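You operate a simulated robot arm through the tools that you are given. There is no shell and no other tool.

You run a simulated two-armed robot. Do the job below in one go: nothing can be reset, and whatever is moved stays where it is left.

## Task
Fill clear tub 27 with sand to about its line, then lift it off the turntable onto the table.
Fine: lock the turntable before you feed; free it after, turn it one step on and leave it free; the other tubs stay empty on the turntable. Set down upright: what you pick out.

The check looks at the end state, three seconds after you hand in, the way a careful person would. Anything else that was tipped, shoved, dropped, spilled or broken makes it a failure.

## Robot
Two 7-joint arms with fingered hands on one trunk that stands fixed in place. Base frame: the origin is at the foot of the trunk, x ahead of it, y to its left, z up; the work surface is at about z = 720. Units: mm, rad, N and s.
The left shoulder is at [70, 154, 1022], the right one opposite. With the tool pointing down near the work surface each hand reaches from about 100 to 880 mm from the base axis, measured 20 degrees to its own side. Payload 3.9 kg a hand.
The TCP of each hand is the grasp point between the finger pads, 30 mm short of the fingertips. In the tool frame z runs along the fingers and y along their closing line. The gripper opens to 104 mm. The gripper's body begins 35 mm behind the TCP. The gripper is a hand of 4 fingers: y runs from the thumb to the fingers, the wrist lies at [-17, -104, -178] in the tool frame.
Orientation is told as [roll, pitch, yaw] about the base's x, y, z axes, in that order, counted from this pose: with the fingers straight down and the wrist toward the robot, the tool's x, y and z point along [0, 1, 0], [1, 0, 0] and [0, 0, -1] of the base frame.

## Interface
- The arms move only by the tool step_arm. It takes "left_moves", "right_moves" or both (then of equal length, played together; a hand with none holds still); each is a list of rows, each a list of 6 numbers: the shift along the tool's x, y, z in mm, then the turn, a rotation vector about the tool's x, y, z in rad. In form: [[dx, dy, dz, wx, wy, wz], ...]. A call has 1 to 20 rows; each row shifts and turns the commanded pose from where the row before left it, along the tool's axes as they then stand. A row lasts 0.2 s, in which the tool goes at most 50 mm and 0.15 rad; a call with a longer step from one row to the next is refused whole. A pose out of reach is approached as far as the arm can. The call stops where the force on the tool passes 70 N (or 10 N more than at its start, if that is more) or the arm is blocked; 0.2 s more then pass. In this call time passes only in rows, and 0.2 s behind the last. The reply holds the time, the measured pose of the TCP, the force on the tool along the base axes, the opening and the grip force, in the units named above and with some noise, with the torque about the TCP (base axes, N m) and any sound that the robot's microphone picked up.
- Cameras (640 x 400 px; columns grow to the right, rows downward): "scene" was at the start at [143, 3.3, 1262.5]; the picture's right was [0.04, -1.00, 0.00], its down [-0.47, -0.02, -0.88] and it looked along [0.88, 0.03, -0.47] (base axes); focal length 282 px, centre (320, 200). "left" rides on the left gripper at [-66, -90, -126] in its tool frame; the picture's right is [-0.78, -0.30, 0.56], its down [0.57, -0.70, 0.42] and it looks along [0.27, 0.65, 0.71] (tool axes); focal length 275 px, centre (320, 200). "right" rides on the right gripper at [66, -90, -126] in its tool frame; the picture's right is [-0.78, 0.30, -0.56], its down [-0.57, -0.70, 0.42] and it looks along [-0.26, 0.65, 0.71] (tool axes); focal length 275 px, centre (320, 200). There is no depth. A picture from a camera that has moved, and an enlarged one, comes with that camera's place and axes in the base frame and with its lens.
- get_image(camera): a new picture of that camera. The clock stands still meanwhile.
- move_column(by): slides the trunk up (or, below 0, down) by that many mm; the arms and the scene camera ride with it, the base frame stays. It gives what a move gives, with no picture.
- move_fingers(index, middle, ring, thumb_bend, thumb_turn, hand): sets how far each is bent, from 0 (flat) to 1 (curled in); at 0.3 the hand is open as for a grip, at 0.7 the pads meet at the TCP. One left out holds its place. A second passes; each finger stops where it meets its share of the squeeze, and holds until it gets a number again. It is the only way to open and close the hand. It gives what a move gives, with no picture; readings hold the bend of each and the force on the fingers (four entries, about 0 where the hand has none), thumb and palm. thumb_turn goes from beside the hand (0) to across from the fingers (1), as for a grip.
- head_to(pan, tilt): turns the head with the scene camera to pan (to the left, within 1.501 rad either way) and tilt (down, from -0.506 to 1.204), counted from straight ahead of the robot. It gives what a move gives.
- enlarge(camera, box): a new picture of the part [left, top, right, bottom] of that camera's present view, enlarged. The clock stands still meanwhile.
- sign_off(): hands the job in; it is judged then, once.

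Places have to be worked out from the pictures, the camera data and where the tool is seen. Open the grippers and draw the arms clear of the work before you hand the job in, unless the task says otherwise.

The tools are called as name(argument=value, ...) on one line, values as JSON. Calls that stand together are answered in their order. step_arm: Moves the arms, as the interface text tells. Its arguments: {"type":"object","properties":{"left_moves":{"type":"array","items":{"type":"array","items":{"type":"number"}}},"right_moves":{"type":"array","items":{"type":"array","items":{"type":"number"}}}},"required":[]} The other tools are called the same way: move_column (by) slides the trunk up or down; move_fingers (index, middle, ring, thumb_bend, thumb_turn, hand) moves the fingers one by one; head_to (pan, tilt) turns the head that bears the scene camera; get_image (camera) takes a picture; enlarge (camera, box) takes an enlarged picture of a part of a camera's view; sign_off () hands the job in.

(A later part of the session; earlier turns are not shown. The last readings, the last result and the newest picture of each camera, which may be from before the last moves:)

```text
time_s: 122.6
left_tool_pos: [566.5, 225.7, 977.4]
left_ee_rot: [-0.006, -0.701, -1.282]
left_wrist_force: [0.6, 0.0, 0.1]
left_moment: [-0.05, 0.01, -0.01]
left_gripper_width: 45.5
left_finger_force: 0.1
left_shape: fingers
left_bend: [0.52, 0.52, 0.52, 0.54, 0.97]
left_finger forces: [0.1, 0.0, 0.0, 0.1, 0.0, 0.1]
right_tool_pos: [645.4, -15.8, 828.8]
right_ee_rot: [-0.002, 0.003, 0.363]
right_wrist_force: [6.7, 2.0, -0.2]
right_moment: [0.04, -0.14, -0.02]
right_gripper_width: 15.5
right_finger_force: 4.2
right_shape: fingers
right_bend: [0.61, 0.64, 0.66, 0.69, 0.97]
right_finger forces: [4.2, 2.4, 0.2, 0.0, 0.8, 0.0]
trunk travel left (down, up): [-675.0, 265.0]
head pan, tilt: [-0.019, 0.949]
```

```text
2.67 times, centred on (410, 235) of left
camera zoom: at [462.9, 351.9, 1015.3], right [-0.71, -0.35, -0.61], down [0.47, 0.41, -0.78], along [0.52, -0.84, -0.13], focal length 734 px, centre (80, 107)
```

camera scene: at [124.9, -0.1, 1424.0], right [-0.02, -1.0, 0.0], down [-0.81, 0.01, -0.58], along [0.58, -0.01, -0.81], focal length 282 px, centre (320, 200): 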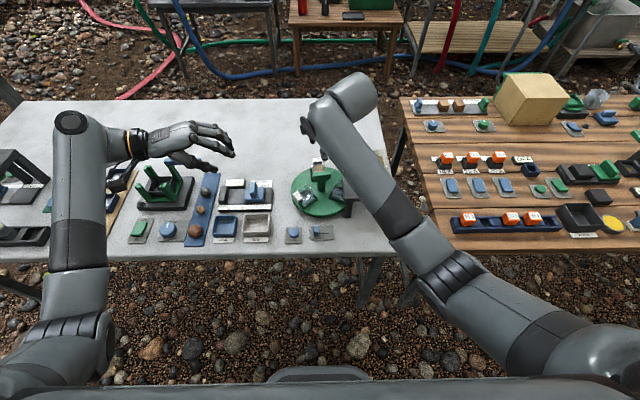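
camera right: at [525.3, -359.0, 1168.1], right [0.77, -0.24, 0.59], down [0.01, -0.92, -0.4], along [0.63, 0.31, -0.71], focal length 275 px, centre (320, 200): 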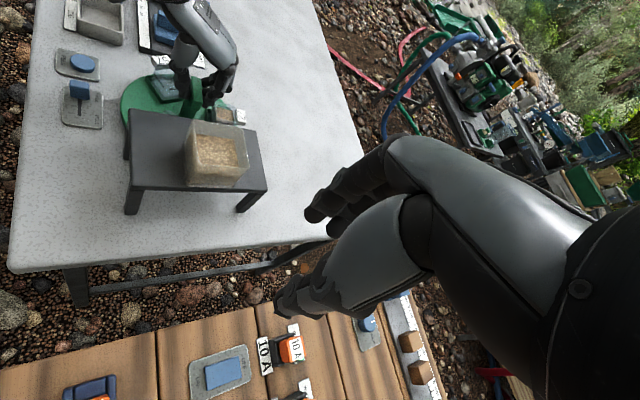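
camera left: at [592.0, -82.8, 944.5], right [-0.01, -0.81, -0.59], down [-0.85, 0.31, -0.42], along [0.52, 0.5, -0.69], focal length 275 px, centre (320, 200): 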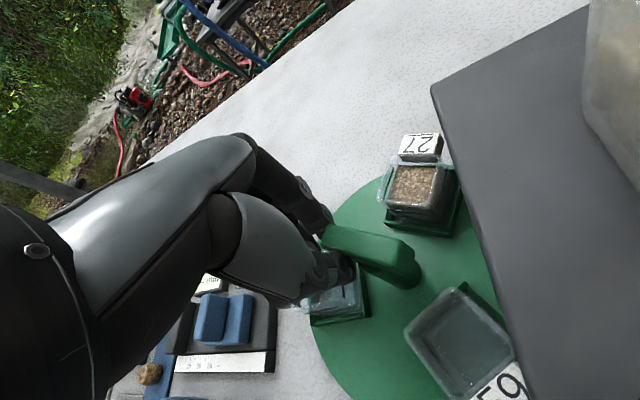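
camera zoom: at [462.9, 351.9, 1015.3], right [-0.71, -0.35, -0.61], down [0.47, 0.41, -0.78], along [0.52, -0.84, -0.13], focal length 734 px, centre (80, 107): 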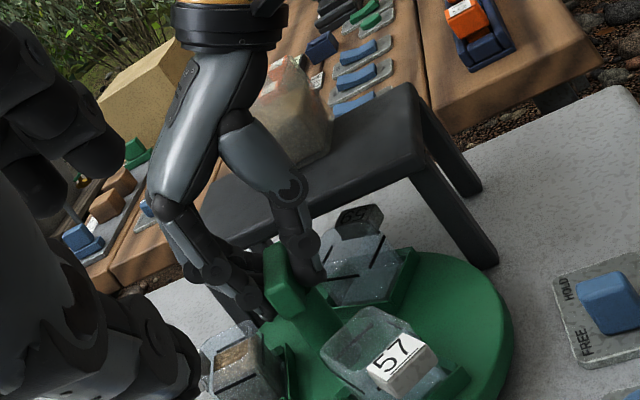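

Gripped. I'll turn about 0.32 rad, then measure.

step_arm(right_moves=[[0, 0, 0, 0, 0, -0.08], [0, 0, 0, 0, 0, -0.08], [0, 0, 0, 0, 0, -0.08], [0, 0, 0, 0, 0, -0.08]])

enlarge(camera="right", box=[80, 160, 340, 400])

enlarge(camera="left", box=[320, 160, 500, 310])

enlarge(camera="scene", box=[280, 150, 370, 220])

```text
time_s: 123.6
left_tool_pos: [565.7, 225.6, 978.0]
left_ee_rot: [-0.006, -0.701, -1.284]
left_wrist_force: [-0.5, 0.1, -0.6]
left_moment: [0.0, -0.03, 0.01]
left_gripper_width: 45.7
left_finger_force: 0.0
left_shape: fingers
left_bend: [0.52, 0.52, 0.52, 0.54, 0.97]
left_finger forces: [0.0, 0.0, 0.0, 0.1, 0.0, 0.0]
right_tool_pos: [646.2, -15.3, 829.0]
right_ee_rot: [-0.001, 0.005, 0.683]
right_wrist_force: [6.9, 1.8, 1.4]
right_moment: [0.07, -0.18, 0.0]
right_gripper_width: 15.5
right_finger_force: 4.6
right_shape: fingers
right_bend: [0.61, 0.64, 0.65, 0.69, 0.97]
right_finger forces: [4.5, 3.0, 0.5, 0.0, 0.8, 0.0]
trunk travel left (down, up): [-675.0, 265.0]
head pan, tilt: [-0.019, 0.949]
```

```text
1.67 times, centred on (210, 280) of right
camera zoom: at [534.4, -21.4, 953.8], right [0.72, -0.41, 0.56], down [-0.18, -0.89, -0.42], along [0.67, 0.2, -0.72], focal length 459 px, centre (503, 67)
```

zoom: 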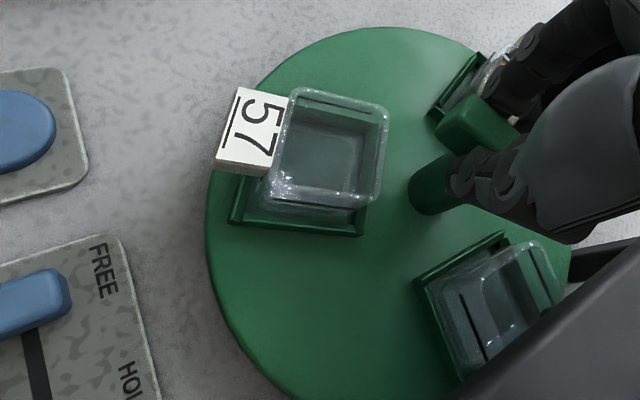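

```text
2.67 times, centred on (410, 235) of left
camera zoom: at [463.0, 351.8, 1015.3], right [-0.71, -0.35, -0.61], down [0.47, 0.41, -0.78], along [0.52, -0.84, -0.13], focal length 734 px, centre (80, 107)
```

zoom: 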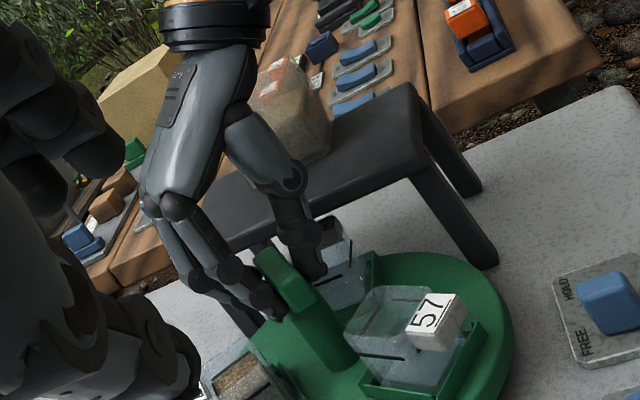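

```text
5.71 times, centred on (325, 185) of scene
camera zoom: at [125.8, -1.4, 1423.9], right [-0.02, -1.0, 0.0], down [-0.81, 0.02, -0.58], along [0.58, -0.01, -0.81], focal length 1612 px, centre (291, 286)
```

zoom: 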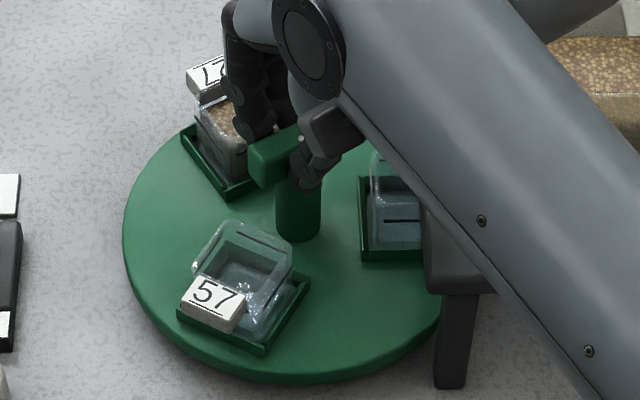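

The picture matches the feeding state with the tubs shifted one place: 59 is now square at the stand and 27 is at about 30°. I'll release the bar gently and lift the right hand off.

move_fingers(hand="right", index=0.5, middle=0.5, ring=0.5, thumb_bend=0.52)

step_arm(right_moves=[[0, 0, -20, 0, 0, 0], [0, 0, -35, 0, 0, 0], [0, 0, -40, 0, 0, 0], [0, 0, -40, 0, 0, 0]])

enlarge(camera="scene", box=[280, 150, 370, 220])

enlarge(camera="right", box=[80, 160, 340, 400])

```text
time_s: 124.6
left_tool_pos: [564.9, 225.8, 977.9]
left_ee_rot: [-0.005, -0.702, -1.284]
left_wrist_force: [0.2, 0.1, -0.3]
left_moment: [-0.01, 0.04, -0.03]
left_gripper_width: 45.6
left_finger_force: 0.0
left_shape: fingers
left_bend: [0.52, 0.52, 0.52, 0.54, 0.97]
left_finger forces: [0.0, 0.1, 0.1, 0.1, 0.0, 0.0]
right_tool_pos: [644.7, -15.7, 828.6]
right_ee_rot: [-0.002, 0.006, 0.683]
right_wrist_force: [0.1, -0.9, 0.7]
right_moment: [-0.02, 0.0, -0.03]
right_gripper_width: 50.5
right_finger_force: 0.0
right_shape: fingers
right_bend: [0.5, 0.5, 0.5, 0.52, 0.97]
right_finger forces: [0.0, 0.1, 0.1, 0.0, 0.0, 0.1]
trunk travel left (down, up): [-675.0, 265.0]
head pan, tilt: [-0.019, 0.949]
```

```text
time_s: 125.6
left_tool_pos: [565.0, 224.9, 978.4]
left_ee_rot: [-0.004, -0.702, -1.285]
left_wrist_force: [0.0, 0.3, -1.2]
left_moment: [-0.01, 0.01, 0.02]
left_gripper_width: 45.6
left_finger_force: 0.0
left_shape: fingers
left_bend: [0.52, 0.52, 0.52, 0.54, 0.97]
left_finger forces: [0.0, 0.0, 0.1, 0.0, 0.1, 0.1]
right_tool_pos: [645.4, -14.3, 963.2]
right_ee_rot: [-0.001, 0.005, 0.683]
right_wrist_force: [0.0, -0.2, -0.7]
right_moment: [0.01, -0.02, 0.0]
right_gripper_width: 50.5
right_finger_force: 0.1
right_shape: fingers
right_bend: [0.5, 0.5, 0.5, 0.52, 0.97]
right_finger forces: [0.0, 0.0, 0.1, 0.0, 0.0, 0.0]
trunk travel left (down, up): [-675.0, 265.0]
head pan, tilt: [-0.019, 0.949]
```

```text
5.71 times, centred on (325, 185) of scene
camera zoom: at [124.2, -1.6, 1424.0], right [-0.02, -1.0, 0.0], down [-0.81, 0.02, -0.58], along [0.58, -0.01, -0.81], focal length 1612 px, centre (291, 286)
```

zoom: 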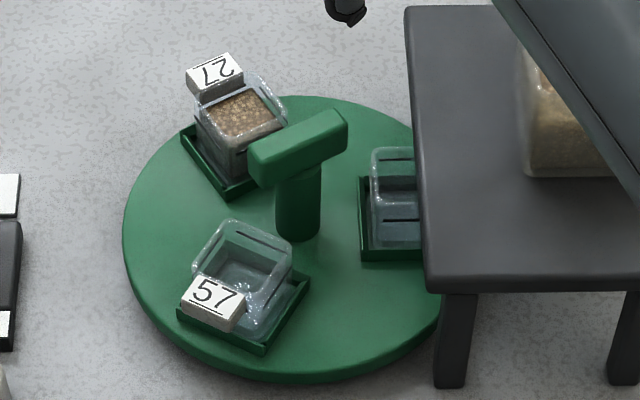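

```text
1.67 times, centred on (210, 280) of right
camera zoom: at [533.3, -21.2, 1089.3], right [0.72, -0.41, 0.56], down [-0.18, -0.89, -0.42], along [0.67, 0.2, -0.72], focal length 459 px, centre (503, 67)
```

zoom: 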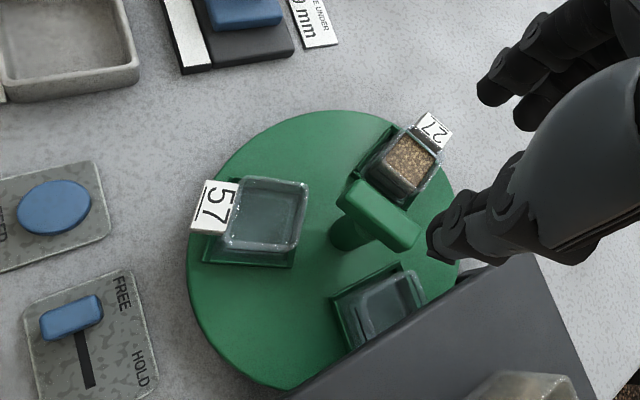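

The table is exactly one step on and free, and all tubs are fine. Now I need tub 27's exact position for the pick, so I'll zoom in on it from two cameras.

enlarge(camera="right", box=[225, 215, 305, 295])

enlarge(camera="scene", box=[295, 150, 345, 190])

enlarge(camera="left", box=[330, 220, 430, 320])

```text
5.00 times, centred on (265, 255) of right
camera zoom: at [533.3, -21.2, 1089.3], right [0.72, -0.41, 0.56], down [-0.18, -0.89, -0.42], along [0.67, 0.2, -0.72], focal length 1376 px, centre (595, -75)
```

zoom: 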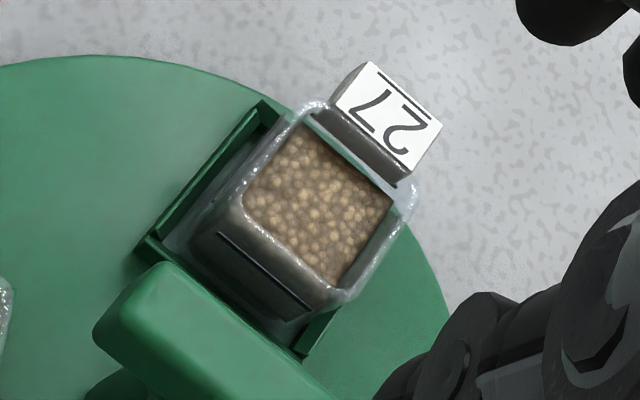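

```text
10.00 times, centred on (320, 170) of scene
camera zoom: at [124.2, -1.6, 1424.0], right [-0.02, -1.0, 0.0], down [-0.81, 0.02, -0.58], along [0.58, -0.01, -0.81], focal length 2820 px, centre (320, 500)
```

zoom: 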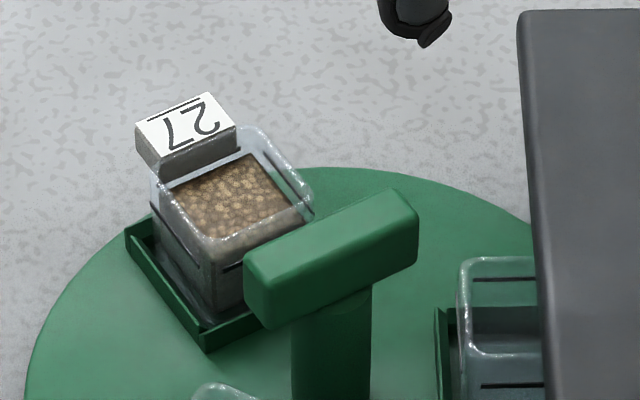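

```text
4.00 times, centred on (380, 270) of left
camera zoom: at [461.9, 351.6, 1015.8], right [-0.71, -0.35, -0.61], down [0.47, 0.41, -0.78], along [0.52, -0.84, -0.13], focal length 1101 px, centre (80, -80)
```

zoom: 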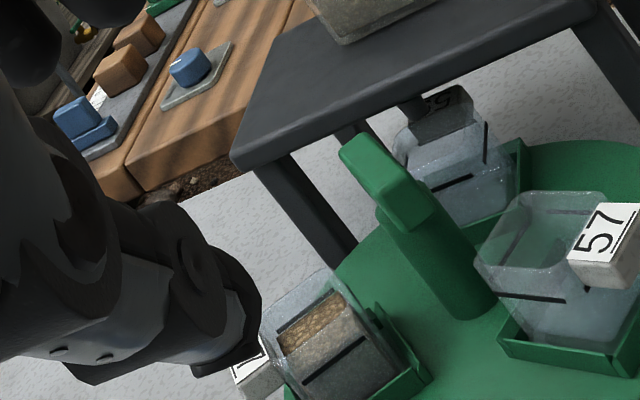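

Triangulating gives the tub's rim centre at about (698, 15.5, 786), turned about 31°. I'll zoom in on the left camera once more to compare the sand's level with the line from the side.

enlarge(camera="left", box=[385, 285, 445, 325])

enlarge(camera="left", box=[370, 270, 430, 320])

enlarge(camera="scene", box=[302, 155, 326, 180])

```text
10.00 times, centred on (415, 305) of left
camera zoom: at [461.9, 351.6, 1015.8], right [-0.71, -0.35, -0.61], down [0.47, 0.41, -0.78], along [0.52, -0.84, -0.13], focal length 2753 px, centre (-630, -850)
```

zoom: 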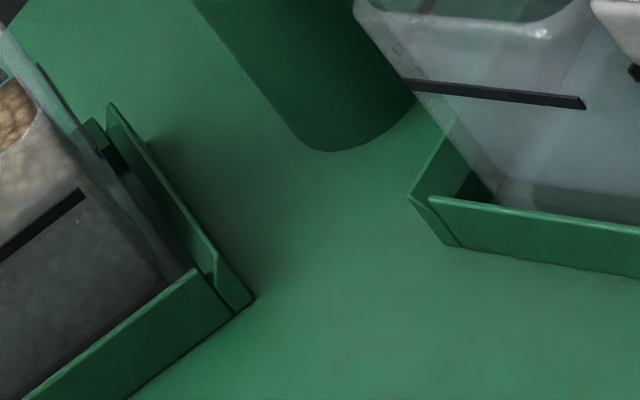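

```text
8.00 times, centred on (400, 295) of left
camera zoom: at [461.9, 351.6, 1015.8], right [-0.71, -0.35, -0.61], down [0.47, 0.41, -0.78], along [0.52, -0.84, -0.13], focal length 2202 px, centre (-320, -560)
```

zoom: 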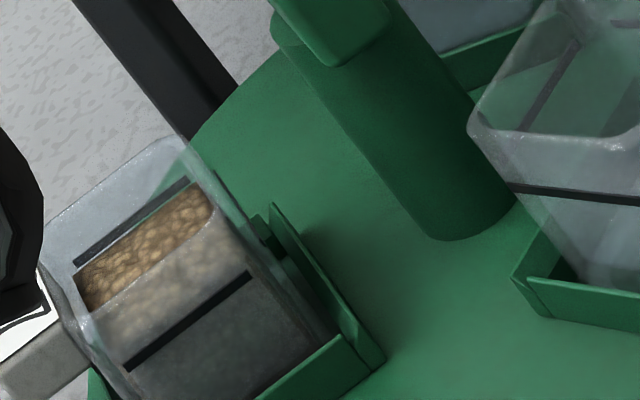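

```text
16.00 times, centred on (314, 168) of scene
camera zoom: at [124.2, -1.6, 1424.0], right [-0.02, -1.0, 0.0], down [-0.81, 0.02, -0.58], along [0.58, -0.01, -0.81], focal length 4513 px, centre (416, 720)
```

zoom: 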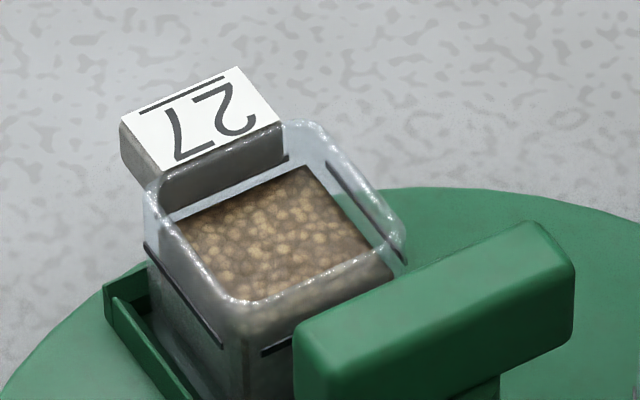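

The sand sits at the line on both near and far walls. Now for the pick: I'll withdraw the right hand to the right side, and turn the left hand to point straight down with yaw of about -1.03 so it closes tangentially on tub 27.

step_arm(left_moves=[[0, 0, 0, 0.14, 0, 0], [0, 0, 0, 0.14, 0, 0], [0, 0, 0, 0.14, 0, 0], [0, 0, 0, 0.14, 0, 0], [0, 0, 0, 0.14, 0, 0], [0, 0, 0, 0, 0, -0.127], [0, 0, 0, 0, 0, -0.127], [0, 0, 0, 0, 0, 0], [0, 0, 0, 0, 0, 0], [0, 0, 0, 0, 0, 0]], right_moves=[[-24, -20, -12, 0, 0, 0], [-24, -20, -12, 0, 0, 0], [-24, -20, -12, 0, 0, 0], [-24, -20, -12, 0, 0, 0], [-24, -20, -12, 0, 0, 0], [-24, -20, -12, 0, 0, 0], [-24, -20, -12, 0, 0, 0], [-24, -20, 0, 0, 0, 0], [-24, -20, 0, 0, 0, 0], [-24, -20, 0, 0, 0, 0]])

get_image(camera="scene")

```text
time_s: 127.8
left_tool_pos: [565.7, 223.4, 978.8]
left_ee_rot: [-0.004, 0.001, -1.035]
left_wrist_force: [0.3, -0.6, 0.1]
left_moment: [0.02, 0.0, -0.04]
left_gripper_width: 45.6
left_finger_force: 0.0
left_shape: fingers
left_bend: [0.52, 0.52, 0.52, 0.54, 0.97]
left_finger forces: [0.1, 0.1, 0.1, 0.0, 0.0, 0.1]
right_tool_pos: [643.1, -330.0, 1048.2]
right_ee_rot: [-0.002, 0.004, 0.683]
right_wrist_force: [-0.6, -0.6, 0.3]
right_moment: [0.03, 0.01, -0.01]
right_gripper_width: 50.7
right_finger_force: 0.0
right_shape: fingers
right_bend: [0.5, 0.5, 0.5, 0.52, 0.97]
right_finger forces: [0.0, 0.0, 0.0, 0.0, 0.0, 0.0]
trunk travel left (down, up): [-675.0, 265.0]
head pan, tilt: [-0.019, 0.949]
```

```text
taken
camera scene: at [124.4, -3.1, 1424.0], right [-0.02, -1.0, 0.0], down [-0.81, 0.02, -0.58], along [0.58, -0.01, -0.81], focal length 282 px, centre (320, 200)
```

scene: 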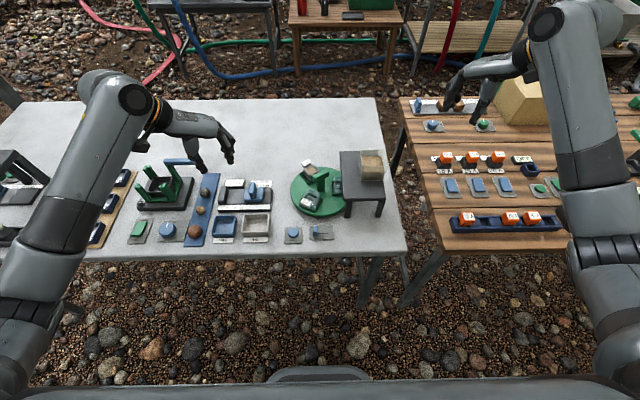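

Both hands are clear. I'll lower the trunk 80 mm so the left arm reaches tub 27 comfortably.

move_column(by=-80)

move_fingers(hand="left", index=0.42, middle=0.42, ring=0.42, thumb_bend=0.42)

```text
time_s: 129.0
left_tool_pos: [565.3, 225.4, 898.7]
left_ee_rot: [-0.002, 0.0, -1.033]
left_wrist_force: [0.0, 0.6, -0.7]
left_moment: [0.0, 0.0, 0.03]
left_gripper_width: 45.8
left_finger_force: 0.1
left_shape: fingers
left_bend: [0.52, 0.52, 0.52, 0.54, 0.97]
left_finger forces: [0.0, 0.1, 0.0, 0.1, 0.0, 0.1]
right_tool_pos: [644.2, -328.7, 968.5]
right_ee_rot: [-0.003, 0.003, 0.683]
right_wrist_force: [-0.7, 0.1, -0.4]
right_moment: [-0.02, -0.01, -0.01]
right_gripper_width: 50.8
right_finger_force: 0.1
right_shape: fingers
right_bend: [0.5, 0.5, 0.5, 0.52, 0.97]
right_finger forces: [0.1, 0.0, 0.0, 0.0, 0.0, 0.1]
trunk travel left (down, up): [-595.0, 345.0]
head pan, tilt: [-0.019, 0.949]
```

```text
time_s: 130.0
left_tool_pos: [566.0, 225.3, 898.6]
left_ee_rot: [-0.005, 0.0, -1.037]
left_wrist_force: [-1.1, 0.2, -0.5]
left_moment: [-0.02, 0.02, -0.05]
left_gripper_width: 73.9
left_finger_force: 0.1
left_shape: fingers
left_bend: [0.42, 0.42, 0.42, 0.42, 0.97]
left_finger forces: [0.1, 0.0, 0.1, 0.0, 0.0, 0.1]
right_tool_pos: [643.0, -328.6, 969.0]
right_ee_rot: [-0.002, 0.006, 0.682]
right_wrist_force: [-1.2, 0.1, -0.5]
right_moment: [0.01, 0.01, -0.01]
right_gripper_width: 50.6
right_finger_force: 0.0
right_shape: fingers
right_bend: [0.5, 0.5, 0.5, 0.52, 0.97]
right_finger forces: [0.0, 0.0, 0.1, 0.1, 0.0, 0.1]
trunk travel left (down, up): [-595.0, 345.0]
head pan, tilt: [-0.019, 0.949]
```

I'll move the left hand above tub 27 at z of about 899.

step_arm(left_moves=[[0.9, 41.2, 0, 0, 0, 0], [0.9, 41.2, 0, 0, 0, 0], [0.9, 41.2, 0, 0, 0, 0], [0.9, 41.2, 0, 0, 0, 0], [0.9, 41.2, 0, 0, 0, 0], [0.9, 41.2, 0, 0, 0, 0]])

get_image(camera="left")

enlarge(camera="scene", box=[260, 100, 390, 230])

enlarge(camera="right", box=[80, 0, 320, 180])

```text
time_s: 131.4
left_tool_pos: [697.3, 12.3, 899.7]
left_ee_rot: [-0.005, 0.001, -1.034]
left_wrist_force: [-1.1, -0.8, 0.2]
left_moment: [0.04, 0.02, 0.0]
left_gripper_width: 74.2
left_finger_force: 0.1
left_shape: fingers
left_bend: [0.42, 0.42, 0.42, 0.42, 0.97]
left_finger forces: [0.1, 0.0, 0.1, 0.1, 0.0, 0.1]
right_tool_pos: [642.2, -330.7, 968.6]
right_ee_rot: [0.0, 0.003, 0.683]
right_wrist_force: [-0.2, 0.0, -0.3]
right_moment: [0.0, 0.01, -0.01]
right_gripper_width: 50.8
right_finger_force: 0.0
right_shape: fingers
right_bend: [0.5, 0.5, 0.5, 0.52, 0.97]
right_finger forces: [0.0, 0.1, 0.1, 0.0, 0.1, 0.0]
trunk travel left (down, up): [-595.0, 345.0]
head pan, tilt: [-0.019, 0.949]
```

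```text
taken
camera left: at [596.5, 56.8, 1024.5], right [-0.82, -0.14, -0.55], down [0.13, 0.9, -0.43], along [0.56, -0.42, -0.72], focal length 275 px, centre (320, 200)
```

left: 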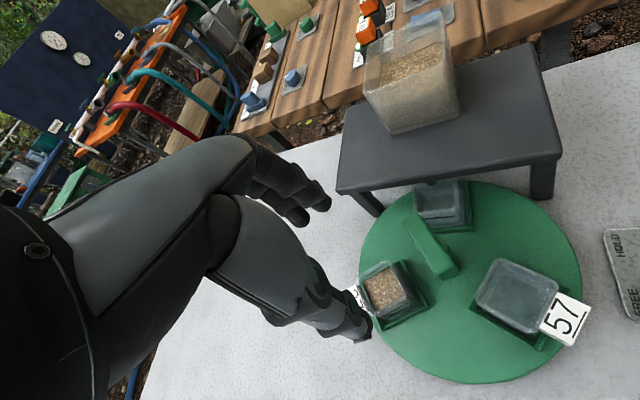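

```text
3.08 times, centred on (325, 165) of scene
camera zoom: at [125.3, -4.2, 1343.9], right [-0.02, -1.0, 0.0], down [-0.81, 0.02, -0.58], along [0.58, -0.01, -0.81], focal length 868 px, centre (305, 308)
```

zoom: 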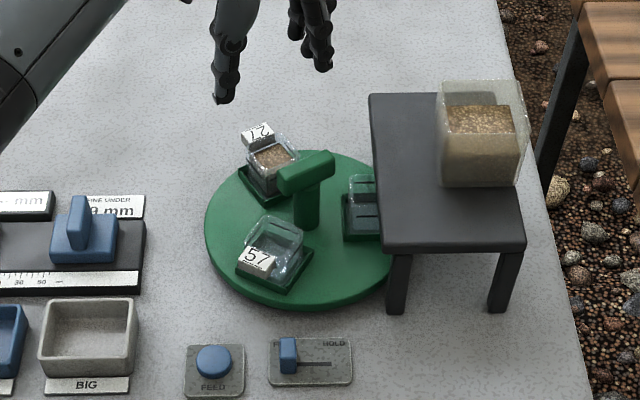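

```text
2.22 times, centred on (200, 90) of right
camera zoom: at [531.7, -335.8, 1093.4], right [0.72, -0.41, 0.56], down [-0.18, -0.89, -0.42], along [0.67, 0.2, -0.72], focal length 612 px, centre (587, 444)
```

zoom: 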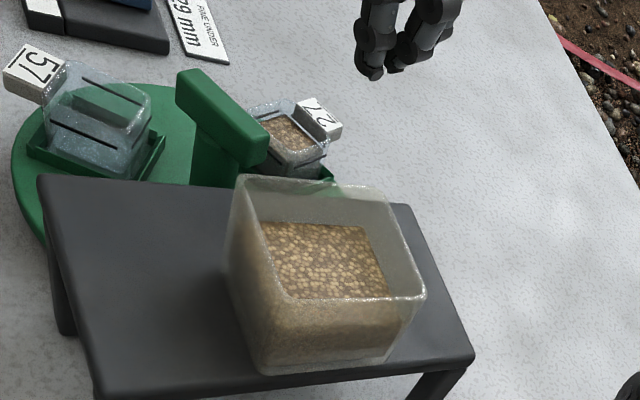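

My predicted tub position projects onto the tub in the left camera. I'll zoom in there to refine the alignment.

enlarge(camera="left", box=[340, 245, 440, 335])

```text
4.44 times, centred on (390, 290) of left
camera zoom: at [596.5, 56.8, 1024.5], right [-0.82, -0.14, -0.55], down [0.13, 0.9, -0.43], along [0.56, -0.42, -0.72], focal length 1224 px, centre (9, -200)
```

zoom: 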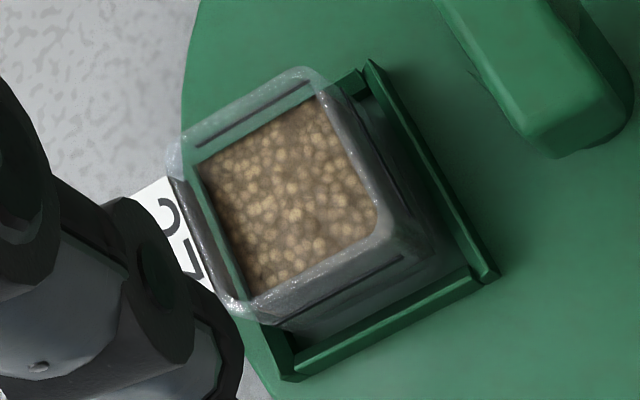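

The tub's centre is at about (700, 15.5), turned 30°, which matches the hand's yaw. I'll make a small correction and descend to just above the rim.

step_arm(left_moves=[[2.5, -1.6, 35, 0, 0, 0], [0, 0, 35, 0, 0, 0]])

enlarge(camera="left", box=[320, 220, 480, 360])

enlarge(camera="scene", box=[280, 110, 370, 190])

enlarge(camera="right", box=[140, 0, 260, 90])

```text
time_s: 132.0
left_tool_pos: [698.4, 18.0, 828.8]
left_ee_rot: [-0.005, -0.003, -1.033]
left_wrist_force: [-0.1, 0.6, -0.4]
left_moment: [0.02, 0.03, 0.0]
left_gripper_width: 74.3
left_finger_force: 0.1
left_shape: fingers
left_bend: [0.42, 0.42, 0.42, 0.42, 0.97]
left_finger forces: [0.0, 0.0, 0.1, 0.0, 0.0, 0.0]
right_tool_pos: [643.7, -328.6, 968.4]
right_ee_rot: [-0.001, 0.006, 0.681]
right_wrist_force: [-0.9, -0.1, 0.7]
right_moment: [-0.01, 0.02, 0.01]
right_gripper_width: 50.9
right_finger_force: 0.0
right_shape: fingers
right_bend: [0.5, 0.5, 0.5, 0.52, 0.97]
right_finger forces: [0.0, 0.1, 0.1, 0.0, 0.0, 0.0]
trunk travel left (down, up): [-595.0, 345.0]
head pan, tilt: [-0.019, 0.949]
```

```text
2.86 times, centred on (400, 290) of left
camera zoom: at [597.8, 61.6, 954.8], right [-0.82, -0.14, -0.55], down [0.13, 0.89, -0.43], along [0.56, -0.42, -0.71], focal length 786 px, centre (91, -57)
```

zoom: 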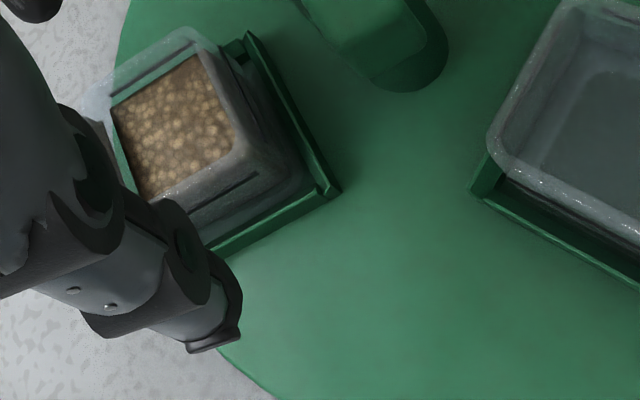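

```text
5.00 times, centred on (325, 150) of scene
camera zoom: at [125.1, -2.4, 1344.0], right [-0.02, -1.0, 0.0], down [-0.81, 0.02, -0.58], along [0.58, -0.01, -0.81], focal length 1410 px, centre (295, 450)
```

zoom: 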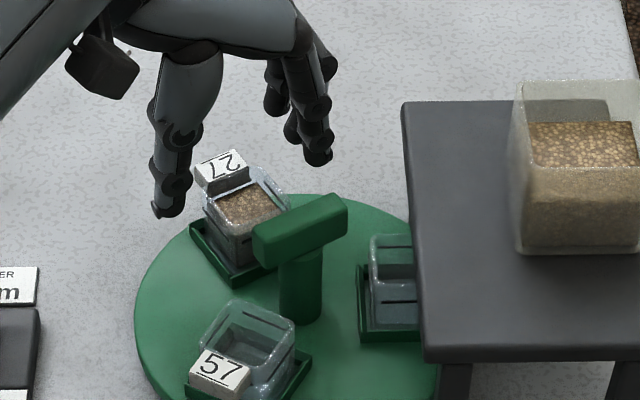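

```text
4.44 times, centred on (200, 45) of right
camera zoom: at [531.8, -334.0, 1094.0], right [0.72, -0.41, 0.56], down [-0.18, -0.89, -0.42], along [0.67, 0.2, -0.72], focal length 1224 px, centre (853, 889)
```

zoom: 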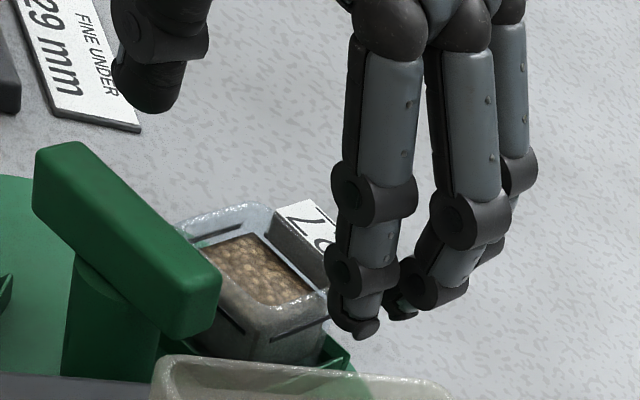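

The hand is centred over the tub with the fingers and thumb on either side, clear of the T-bar. I'll descend to TCP z of about 790.

step_arm(left_moves=[[0, 2, 20, 0, 0, 0], [0, 0, 19, 0, 0, 0]])

enlarge(camera="scene", box=[280, 110, 370, 190])

enlarge(camera="right", box=[140, 0, 260, 90])

enlarge(camera="left", box=[320, 200, 480, 340])

```text
time_s: 132.6
left_tool_pos: [698.1, 15.4, 790.4]
left_ee_rot: [-0.005, -0.002, -1.035]
left_wrist_force: [0.4, -0.1, -0.5]
left_moment: [0.04, 0.02, -0.01]
left_gripper_width: 74.1
left_finger_force: 0.1
left_shape: fingers
left_bend: [0.42, 0.42, 0.42, 0.42, 0.97]
left_finger forces: [0.0, 0.0, 0.0, 0.1, 0.1, 0.0]
right_tool_pos: [642.7, -329.0, 969.2]
right_ee_rot: [-0.002, 0.005, 0.682]
right_wrist_force: [0.6, -0.1, 0.0]
right_moment: [0.01, -0.01, 0.03]
right_gripper_width: 50.7
right_finger_force: 0.3
right_shape: fingers
right_bend: [0.5, 0.5, 0.5, 0.52, 0.97]
right_finger forces: [0.1, 0.0, 0.0, 0.0, 0.1, 0.0]
trunk travel left (down, up): [-595.0, 345.0]
head pan, tilt: [-0.019, 0.949]
```

```text
5.00 times, centred on (325, 150) of scene
camera zoom: at [124.7, -1.9, 1344.0], right [-0.02, -1.0, 0.0], down [-0.81, 0.02, -0.58], along [0.58, -0.01, -0.81], focal length 1410 px, centre (295, 450)
```

zoom: 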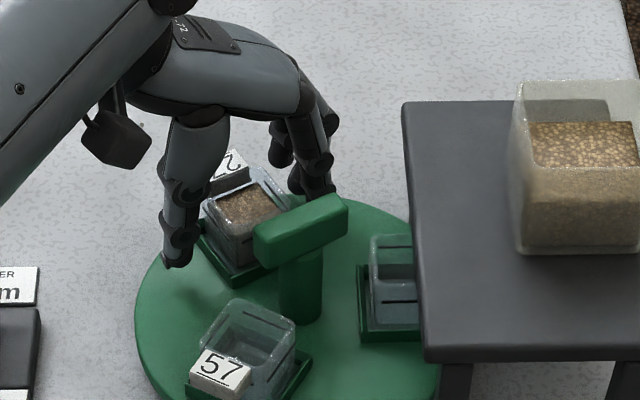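

```text
4.44 times, centred on (200, 45) of right
camera zoom: at [531.4, -333.7, 1094.3], right [0.72, -0.41, 0.56], down [-0.18, -0.89, -0.42], along [0.67, 0.2, -0.72], focal length 1224 px, centre (853, 889)
```

zoom: 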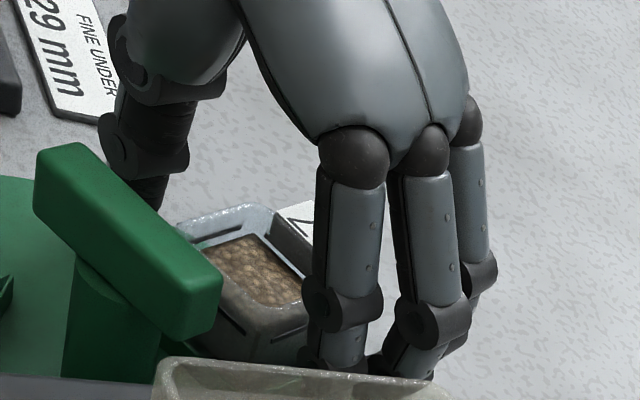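

```text
2.86 times, centred on (400, 270) of left
camera zoom: at [597.8, 60.1, 915.5], right [-0.82, -0.14, -0.55], down [0.13, 0.89, -0.43], along [0.56, -0.42, -0.71], focal length 786 px, centre (91, 0)
```

zoom: 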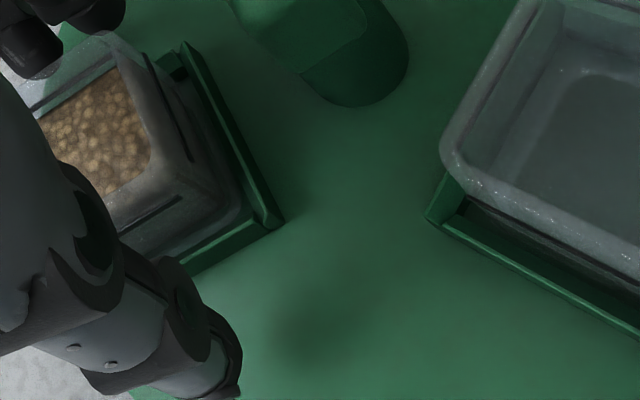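

The fingers and thumb straddle the tub's sides below the rim. I'll close gradually: first to about 45 mm, then to contact.

move_fingers(hand="left", index=0.53, middle=0.53, ring=0.53, thumb_bend=0.53)

enlarge(camera="scene", box=[280, 110, 370, 190])

enlarge(camera="left", box=[320, 200, 480, 340])

```text
time_s: 133.6
left_tool_pos: [698.8, 15.2, 790.4]
left_ee_rot: [-0.006, 0.001, -1.035]
left_wrist_force: [0.3, -0.1, 0.8]
left_moment: [-0.03, -0.02, -0.02]
left_gripper_width: 46.7
left_finger_force: 0.1
left_shape: fingers
left_bend: [0.53, 0.53, 0.53, 0.53, 0.97]
left_finger forces: [0.1, 0.0, 0.1, 0.1, 0.1, 0.0]
right_tool_pos: [641.6, -328.8, 969.0]
right_ee_rot: [-0.001, 0.005, 0.683]
right_wrist_force: [0.7, 0.0, -0.2]
right_moment: [-0.02, -0.01, -0.01]
right_gripper_width: 50.8
right_finger_force: 0.1
right_shape: fingers
right_bend: [0.5, 0.5, 0.5, 0.52, 0.97]
right_finger forces: [0.1, 0.0, 0.1, 0.0, 0.0, 0.0]
trunk travel left (down, up): [-595.0, 345.0]
head pan, tilt: [-0.019, 0.949]
```

```text
5.00 times, centred on (325, 150) of scene
camera zoom: at [124.6, -2.0, 1344.0], right [-0.02, -1.0, 0.0], down [-0.81, 0.02, -0.58], along [0.58, -0.01, -0.81], focal length 1410 px, centre (295, 450)
```

zoom: 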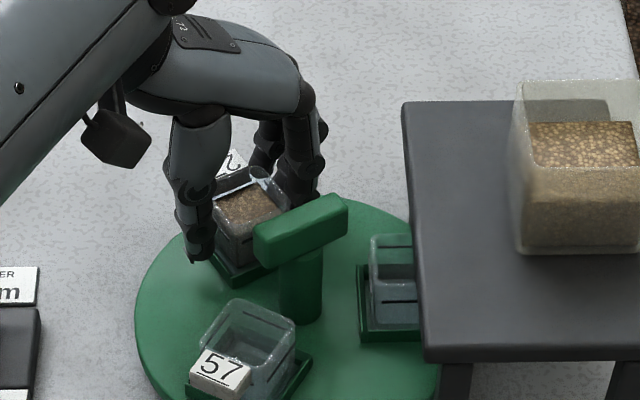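

```text
2.86 times, centred on (400, 270) of left
camera zoom: at [597.9, 60.2, 915.9], right [-0.82, -0.14, -0.55], down [0.13, 0.89, -0.43], along [0.56, -0.42, -0.71], focal length 786 px, centre (91, 0)
```

zoom: 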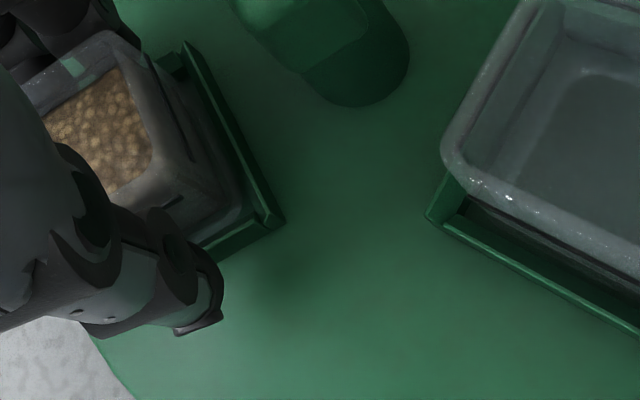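

There's no contact yet and the table is still. I'll close further to touch the tub.

move_fingers(hand="left", index=0.57, middle=0.57, ring=0.57, thumb_bend=0.57)

enlarge(camera="scene", box=[280, 110, 370, 190])

enlarge(camera="left", box=[320, 200, 480, 340])

```text
time_s: 134.6
left_tool_pos: [698.3, 15.6, 789.8]
left_ee_rot: [-0.005, 0.0, -1.033]
left_wrist_force: [-0.4, -0.3, -0.2]
left_moment: [0.01, -0.05, 0.01]
left_gripper_width: 40.4
left_finger_force: 1.3
left_shape: fingers
left_bend: [0.55, 0.55, 0.56, 0.55, 0.97]
left_finger forces: [0.6, 0.5, 0.0, 0.0, 0.5, 0.0]
right_tool_pos: [643.8, -328.0, 968.2]
right_ee_rot: [-0.002, 0.005, 0.682]
right_wrist_force: [0.5, -0.4, -0.6]
right_moment: [-0.02, -0.01, 0.0]
right_gripper_width: 50.8
right_finger_force: 0.1
right_shape: fingers
right_bend: [0.5, 0.5, 0.5, 0.52, 0.97]
right_finger forces: [0.0, 0.0, 0.0, 0.0, 0.0, 0.1]
trunk travel left (down, up): [-595.0, 345.0]
head pan, tilt: [-0.019, 0.949]
```

```text
5.00 times, centred on (325, 150) of scene
camera zoom: at [124.7, -2.1, 1344.0], right [-0.02, -1.0, 0.0], down [-0.81, 0.02, -0.58], along [0.58, -0.01, -0.81], focal length 1410 px, centre (295, 450)
```

zoom: 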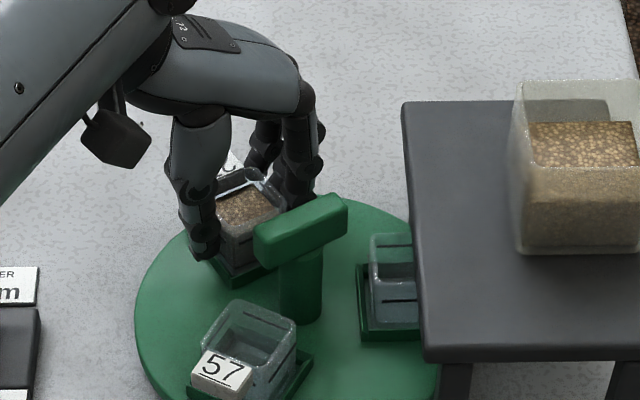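

```text
2.86 times, centred on (400, 270) of left
camera zoom: at [597.9, 60.1, 915.9], right [-0.82, -0.14, -0.55], down [0.13, 0.89, -0.43], along [0.56, -0.42, -0.71], focal length 786 px, centre (91, 0)
```

zoom: 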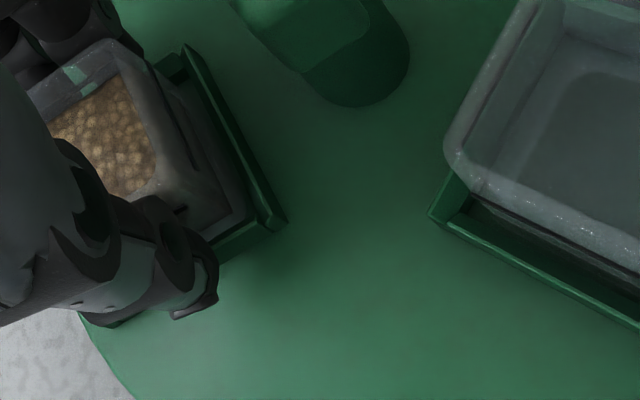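

Light contact on both sides; the table moved by only about 1°. I'll tighten the grip.

move_fingers(hand="left", index=0.63, middle=0.63, ring=0.61, thumb_bend=0.65)

enlarge(camera="scene", box=[280, 110, 370, 190])

enlarge(camera="left", box=[320, 200, 480, 340])

```text
time_s: 135.6
left_tool_pos: [699.8, 14.8, 790.9]
left_ee_rot: [-0.006, -0.001, -1.036]
left_wrist_force: [0.0, 0.0, -0.4]
left_moment: [-0.01, -0.03, -0.01]
left_gripper_width: 37.2
left_finger_force: 8.9
left_shape: fingers
left_bend: [0.57, 0.59, 0.61, 0.57, 0.96]
left_finger forces: [4.7, 4.4, 0.1, 0.0, 8.7, 0.0]
right_tool_pos: [642.4, -328.0, 969.1]
right_ee_rot: [-0.001, 0.003, 0.685]
right_wrist_force: [0.6, -0.6, -0.7]
right_moment: [-0.01, 0.02, -0.01]
right_gripper_width: 50.8
right_finger_force: 0.0
right_shape: fingers
right_bend: [0.5, 0.5, 0.5, 0.52, 0.97]
right_finger forces: [0.1, 0.0, 0.0, 0.0, 0.0, 0.1]
trunk travel left (down, up): [-595.0, 345.0]
head pan, tilt: [-0.019, 0.949]
```

```text
5.00 times, centred on (325, 150) of scene
camera zoom: at [124.7, -2.0, 1344.0], right [-0.02, -1.0, 0.0], down [-0.81, 0.02, -0.58], along [0.58, -0.01, -0.81], focal length 1410 px, centre (295, 450)
```

zoom: 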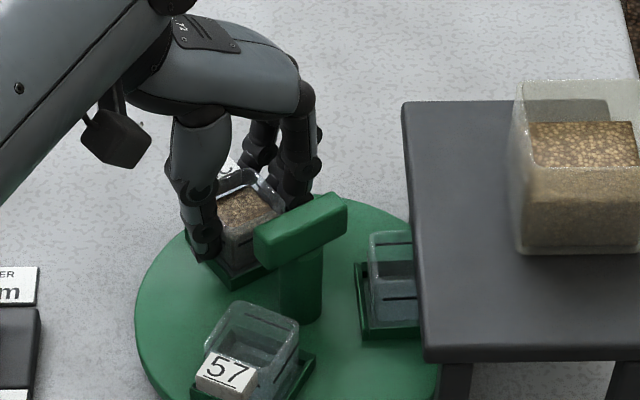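

```text
2.86 times, centred on (400, 270) of left
camera zoom: at [597.9, 60.2, 915.8], right [-0.82, -0.14, -0.55], down [0.13, 0.89, -0.43], along [0.56, -0.42, -0.71], focal length 786 px, centre (91, 0)
```

zoom: 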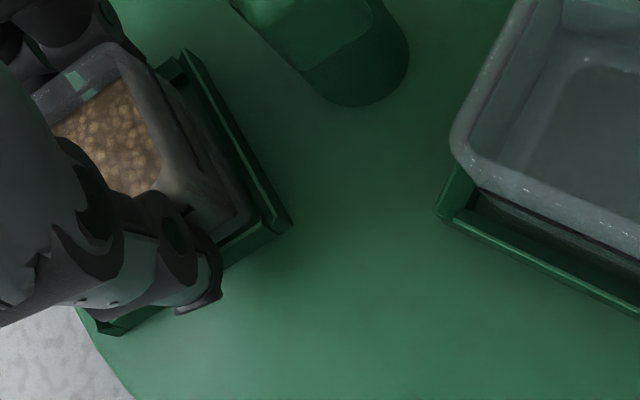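

The grip is firm and balanced (thumb 8.7 N against about 9 N on the fingers). I'll lift slowly by 15 mm and check that the tub comes up level.

step_arm(left_moves=[[0, 0, -4, 0, 0, 0], [0, 0, -5, 0, 0, 0], [0, 0, -6, 0, 0, 0]])

enlarge(camera="scene", box=[280, 110, 370, 190])

enlarge(camera="right", box=[140, 0, 260, 90])

enlarge(camera="left", box=[320, 200, 480, 340])

```text
time_s: 136.4
left_tool_pos: [699.1, 16.2, 804.6]
left_ee_rot: [-0.005, 0.0, -1.034]
left_wrist_force: [0.3, 0.6, -1.2]
left_moment: [0.02, -0.02, 0.01]
left_gripper_width: 37.2
left_finger_force: 8.4
left_shape: fingers
left_bend: [0.57, 0.59, 0.61, 0.57, 0.96]
left_finger forces: [4.7, 3.9, 0.0, 0.0, 8.8, 0.1]
right_tool_pos: [643.5, -329.8, 968.3]
right_ee_rot: [-0.001, 0.005, 0.681]
right_wrist_force: [0.6, 0.7, 0.5]
right_moment: [-0.02, 0.01, 0.05]
right_gripper_width: 51.0
right_finger_force: 0.0
right_shape: fingers
right_bend: [0.5, 0.5, 0.5, 0.52, 0.97]
right_finger forces: [0.0, 0.0, 0.1, 0.1, 0.0, 0.0]
trunk travel left (down, up): [-595.0, 345.0]
head pan, tilt: [-0.019, 0.949]
```

```text
5.00 times, centred on (325, 150) of scene
camera zoom: at [124.7, -1.9, 1344.0], right [-0.02, -1.0, 0.0], down [-0.81, 0.02, -0.58], along [0.58, -0.01, -0.81], focal length 1410 px, centre (295, 450)
```

zoom: 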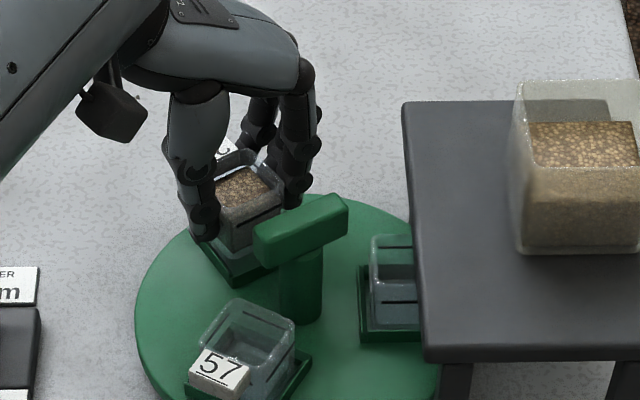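

```text
4.44 times, centred on (200, 45) of right
camera zoom: at [531.4, -333.7, 1094.3], right [0.72, -0.41, 0.56], down [-0.18, -0.89, -0.42], along [0.67, 0.2, -0.72], focal length 1224 px, centre (853, 889)
```

zoom: 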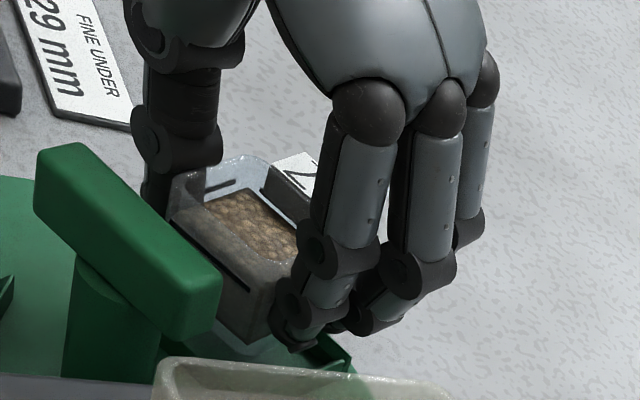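

```text
2.86 times, centred on (400, 270) of left
camera zoom: at [598.3, 60.7, 930.4], right [-0.82, -0.14, -0.55], down [0.13, 0.89, -0.43], along [0.56, -0.42, -0.71], focal length 786 px, centre (91, 0)
```

zoom: 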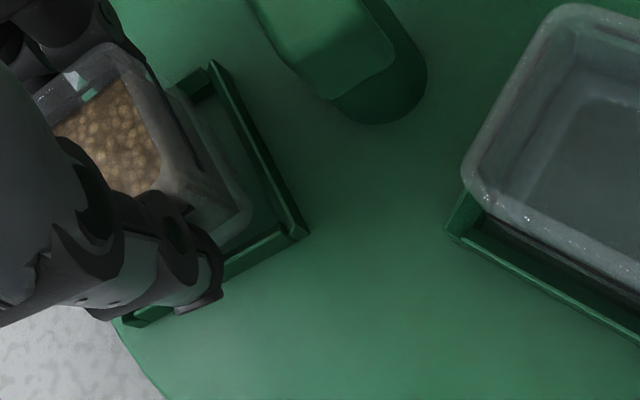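

The tub rises level and secure. I'll lift on smoothly to z of about 915.

step_arm(left_moves=[[0, 0, -10, 0, 0, 0], [0, 0, -15, 0, 0, 0], [0, 0, -18, 0, 0, 0], [0, 0, -18, 0, 0, 0], [0, 0, -18, 0, 0, 0], [0, 0, -18, 0, 0, 0], [0, 0, -12, 0, 0, 0]])

enlarge(camera="scene", box=[270, 90, 390, 200])

get_image(camera="left")

```text
time_s: 138.0
left_tool_pos: [699.3, 17.2, 913.2]
left_ee_rot: [-0.006, 0.001, -1.035]
left_wrist_force: [-0.5, 0.1, -0.5]
left_moment: [-0.02, 0.0, 0.03]
left_gripper_width: 37.3
left_finger_force: 8.3
left_shape: fingers
left_bend: [0.57, 0.59, 0.61, 0.57, 0.96]
left_finger forces: [4.6, 3.9, 0.0, 0.1, 8.7, 0.1]
right_tool_pos: [644.3, -329.0, 967.7]
right_ee_rot: [-0.001, 0.004, 0.682]
right_wrist_force: [0.4, 0.5, -0.2]
right_moment: [0.01, -0.02, -0.01]
right_gripper_width: 50.9
right_finger_force: 0.1
right_shape: fingers
right_bend: [0.5, 0.5, 0.5, 0.52, 0.97]
right_finger forces: [0.0, 0.1, 0.0, 0.0, 0.0, 0.1]
trunk travel left (down, up): [-595.0, 345.0]
head pan, tilt: [-0.019, 0.949]
```

```text
3.64 times, centred on (330, 145) of scene
camera zoom: at [124.6, -1.9, 1344.0], right [-0.02, -1.0, 0.0], down [-0.81, 0.02, -0.58], along [0.58, -0.01, -0.81], focal length 1026 px, centre (284, 400)
```

zoom: 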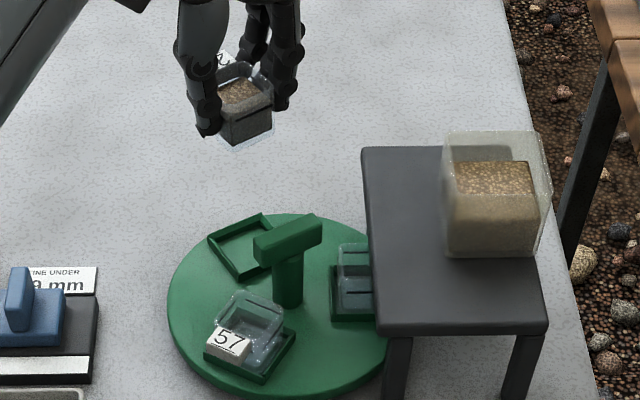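

```text
taken
camera left: at [598.6, 60.9, 1039.2], right [-0.82, -0.14, -0.55], down [0.13, 0.89, -0.43], along [0.56, -0.42, -0.71], focal length 275 px, centre (320, 200)
```

left: 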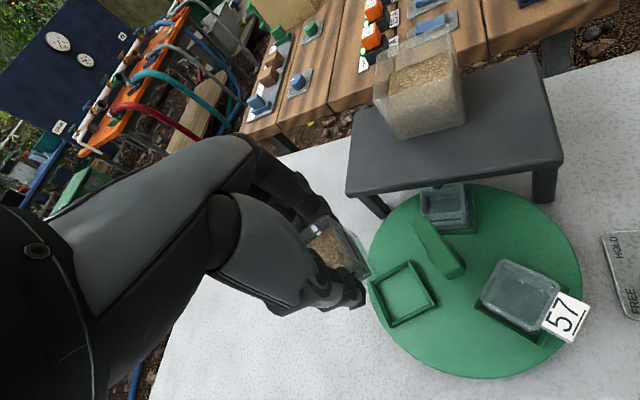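

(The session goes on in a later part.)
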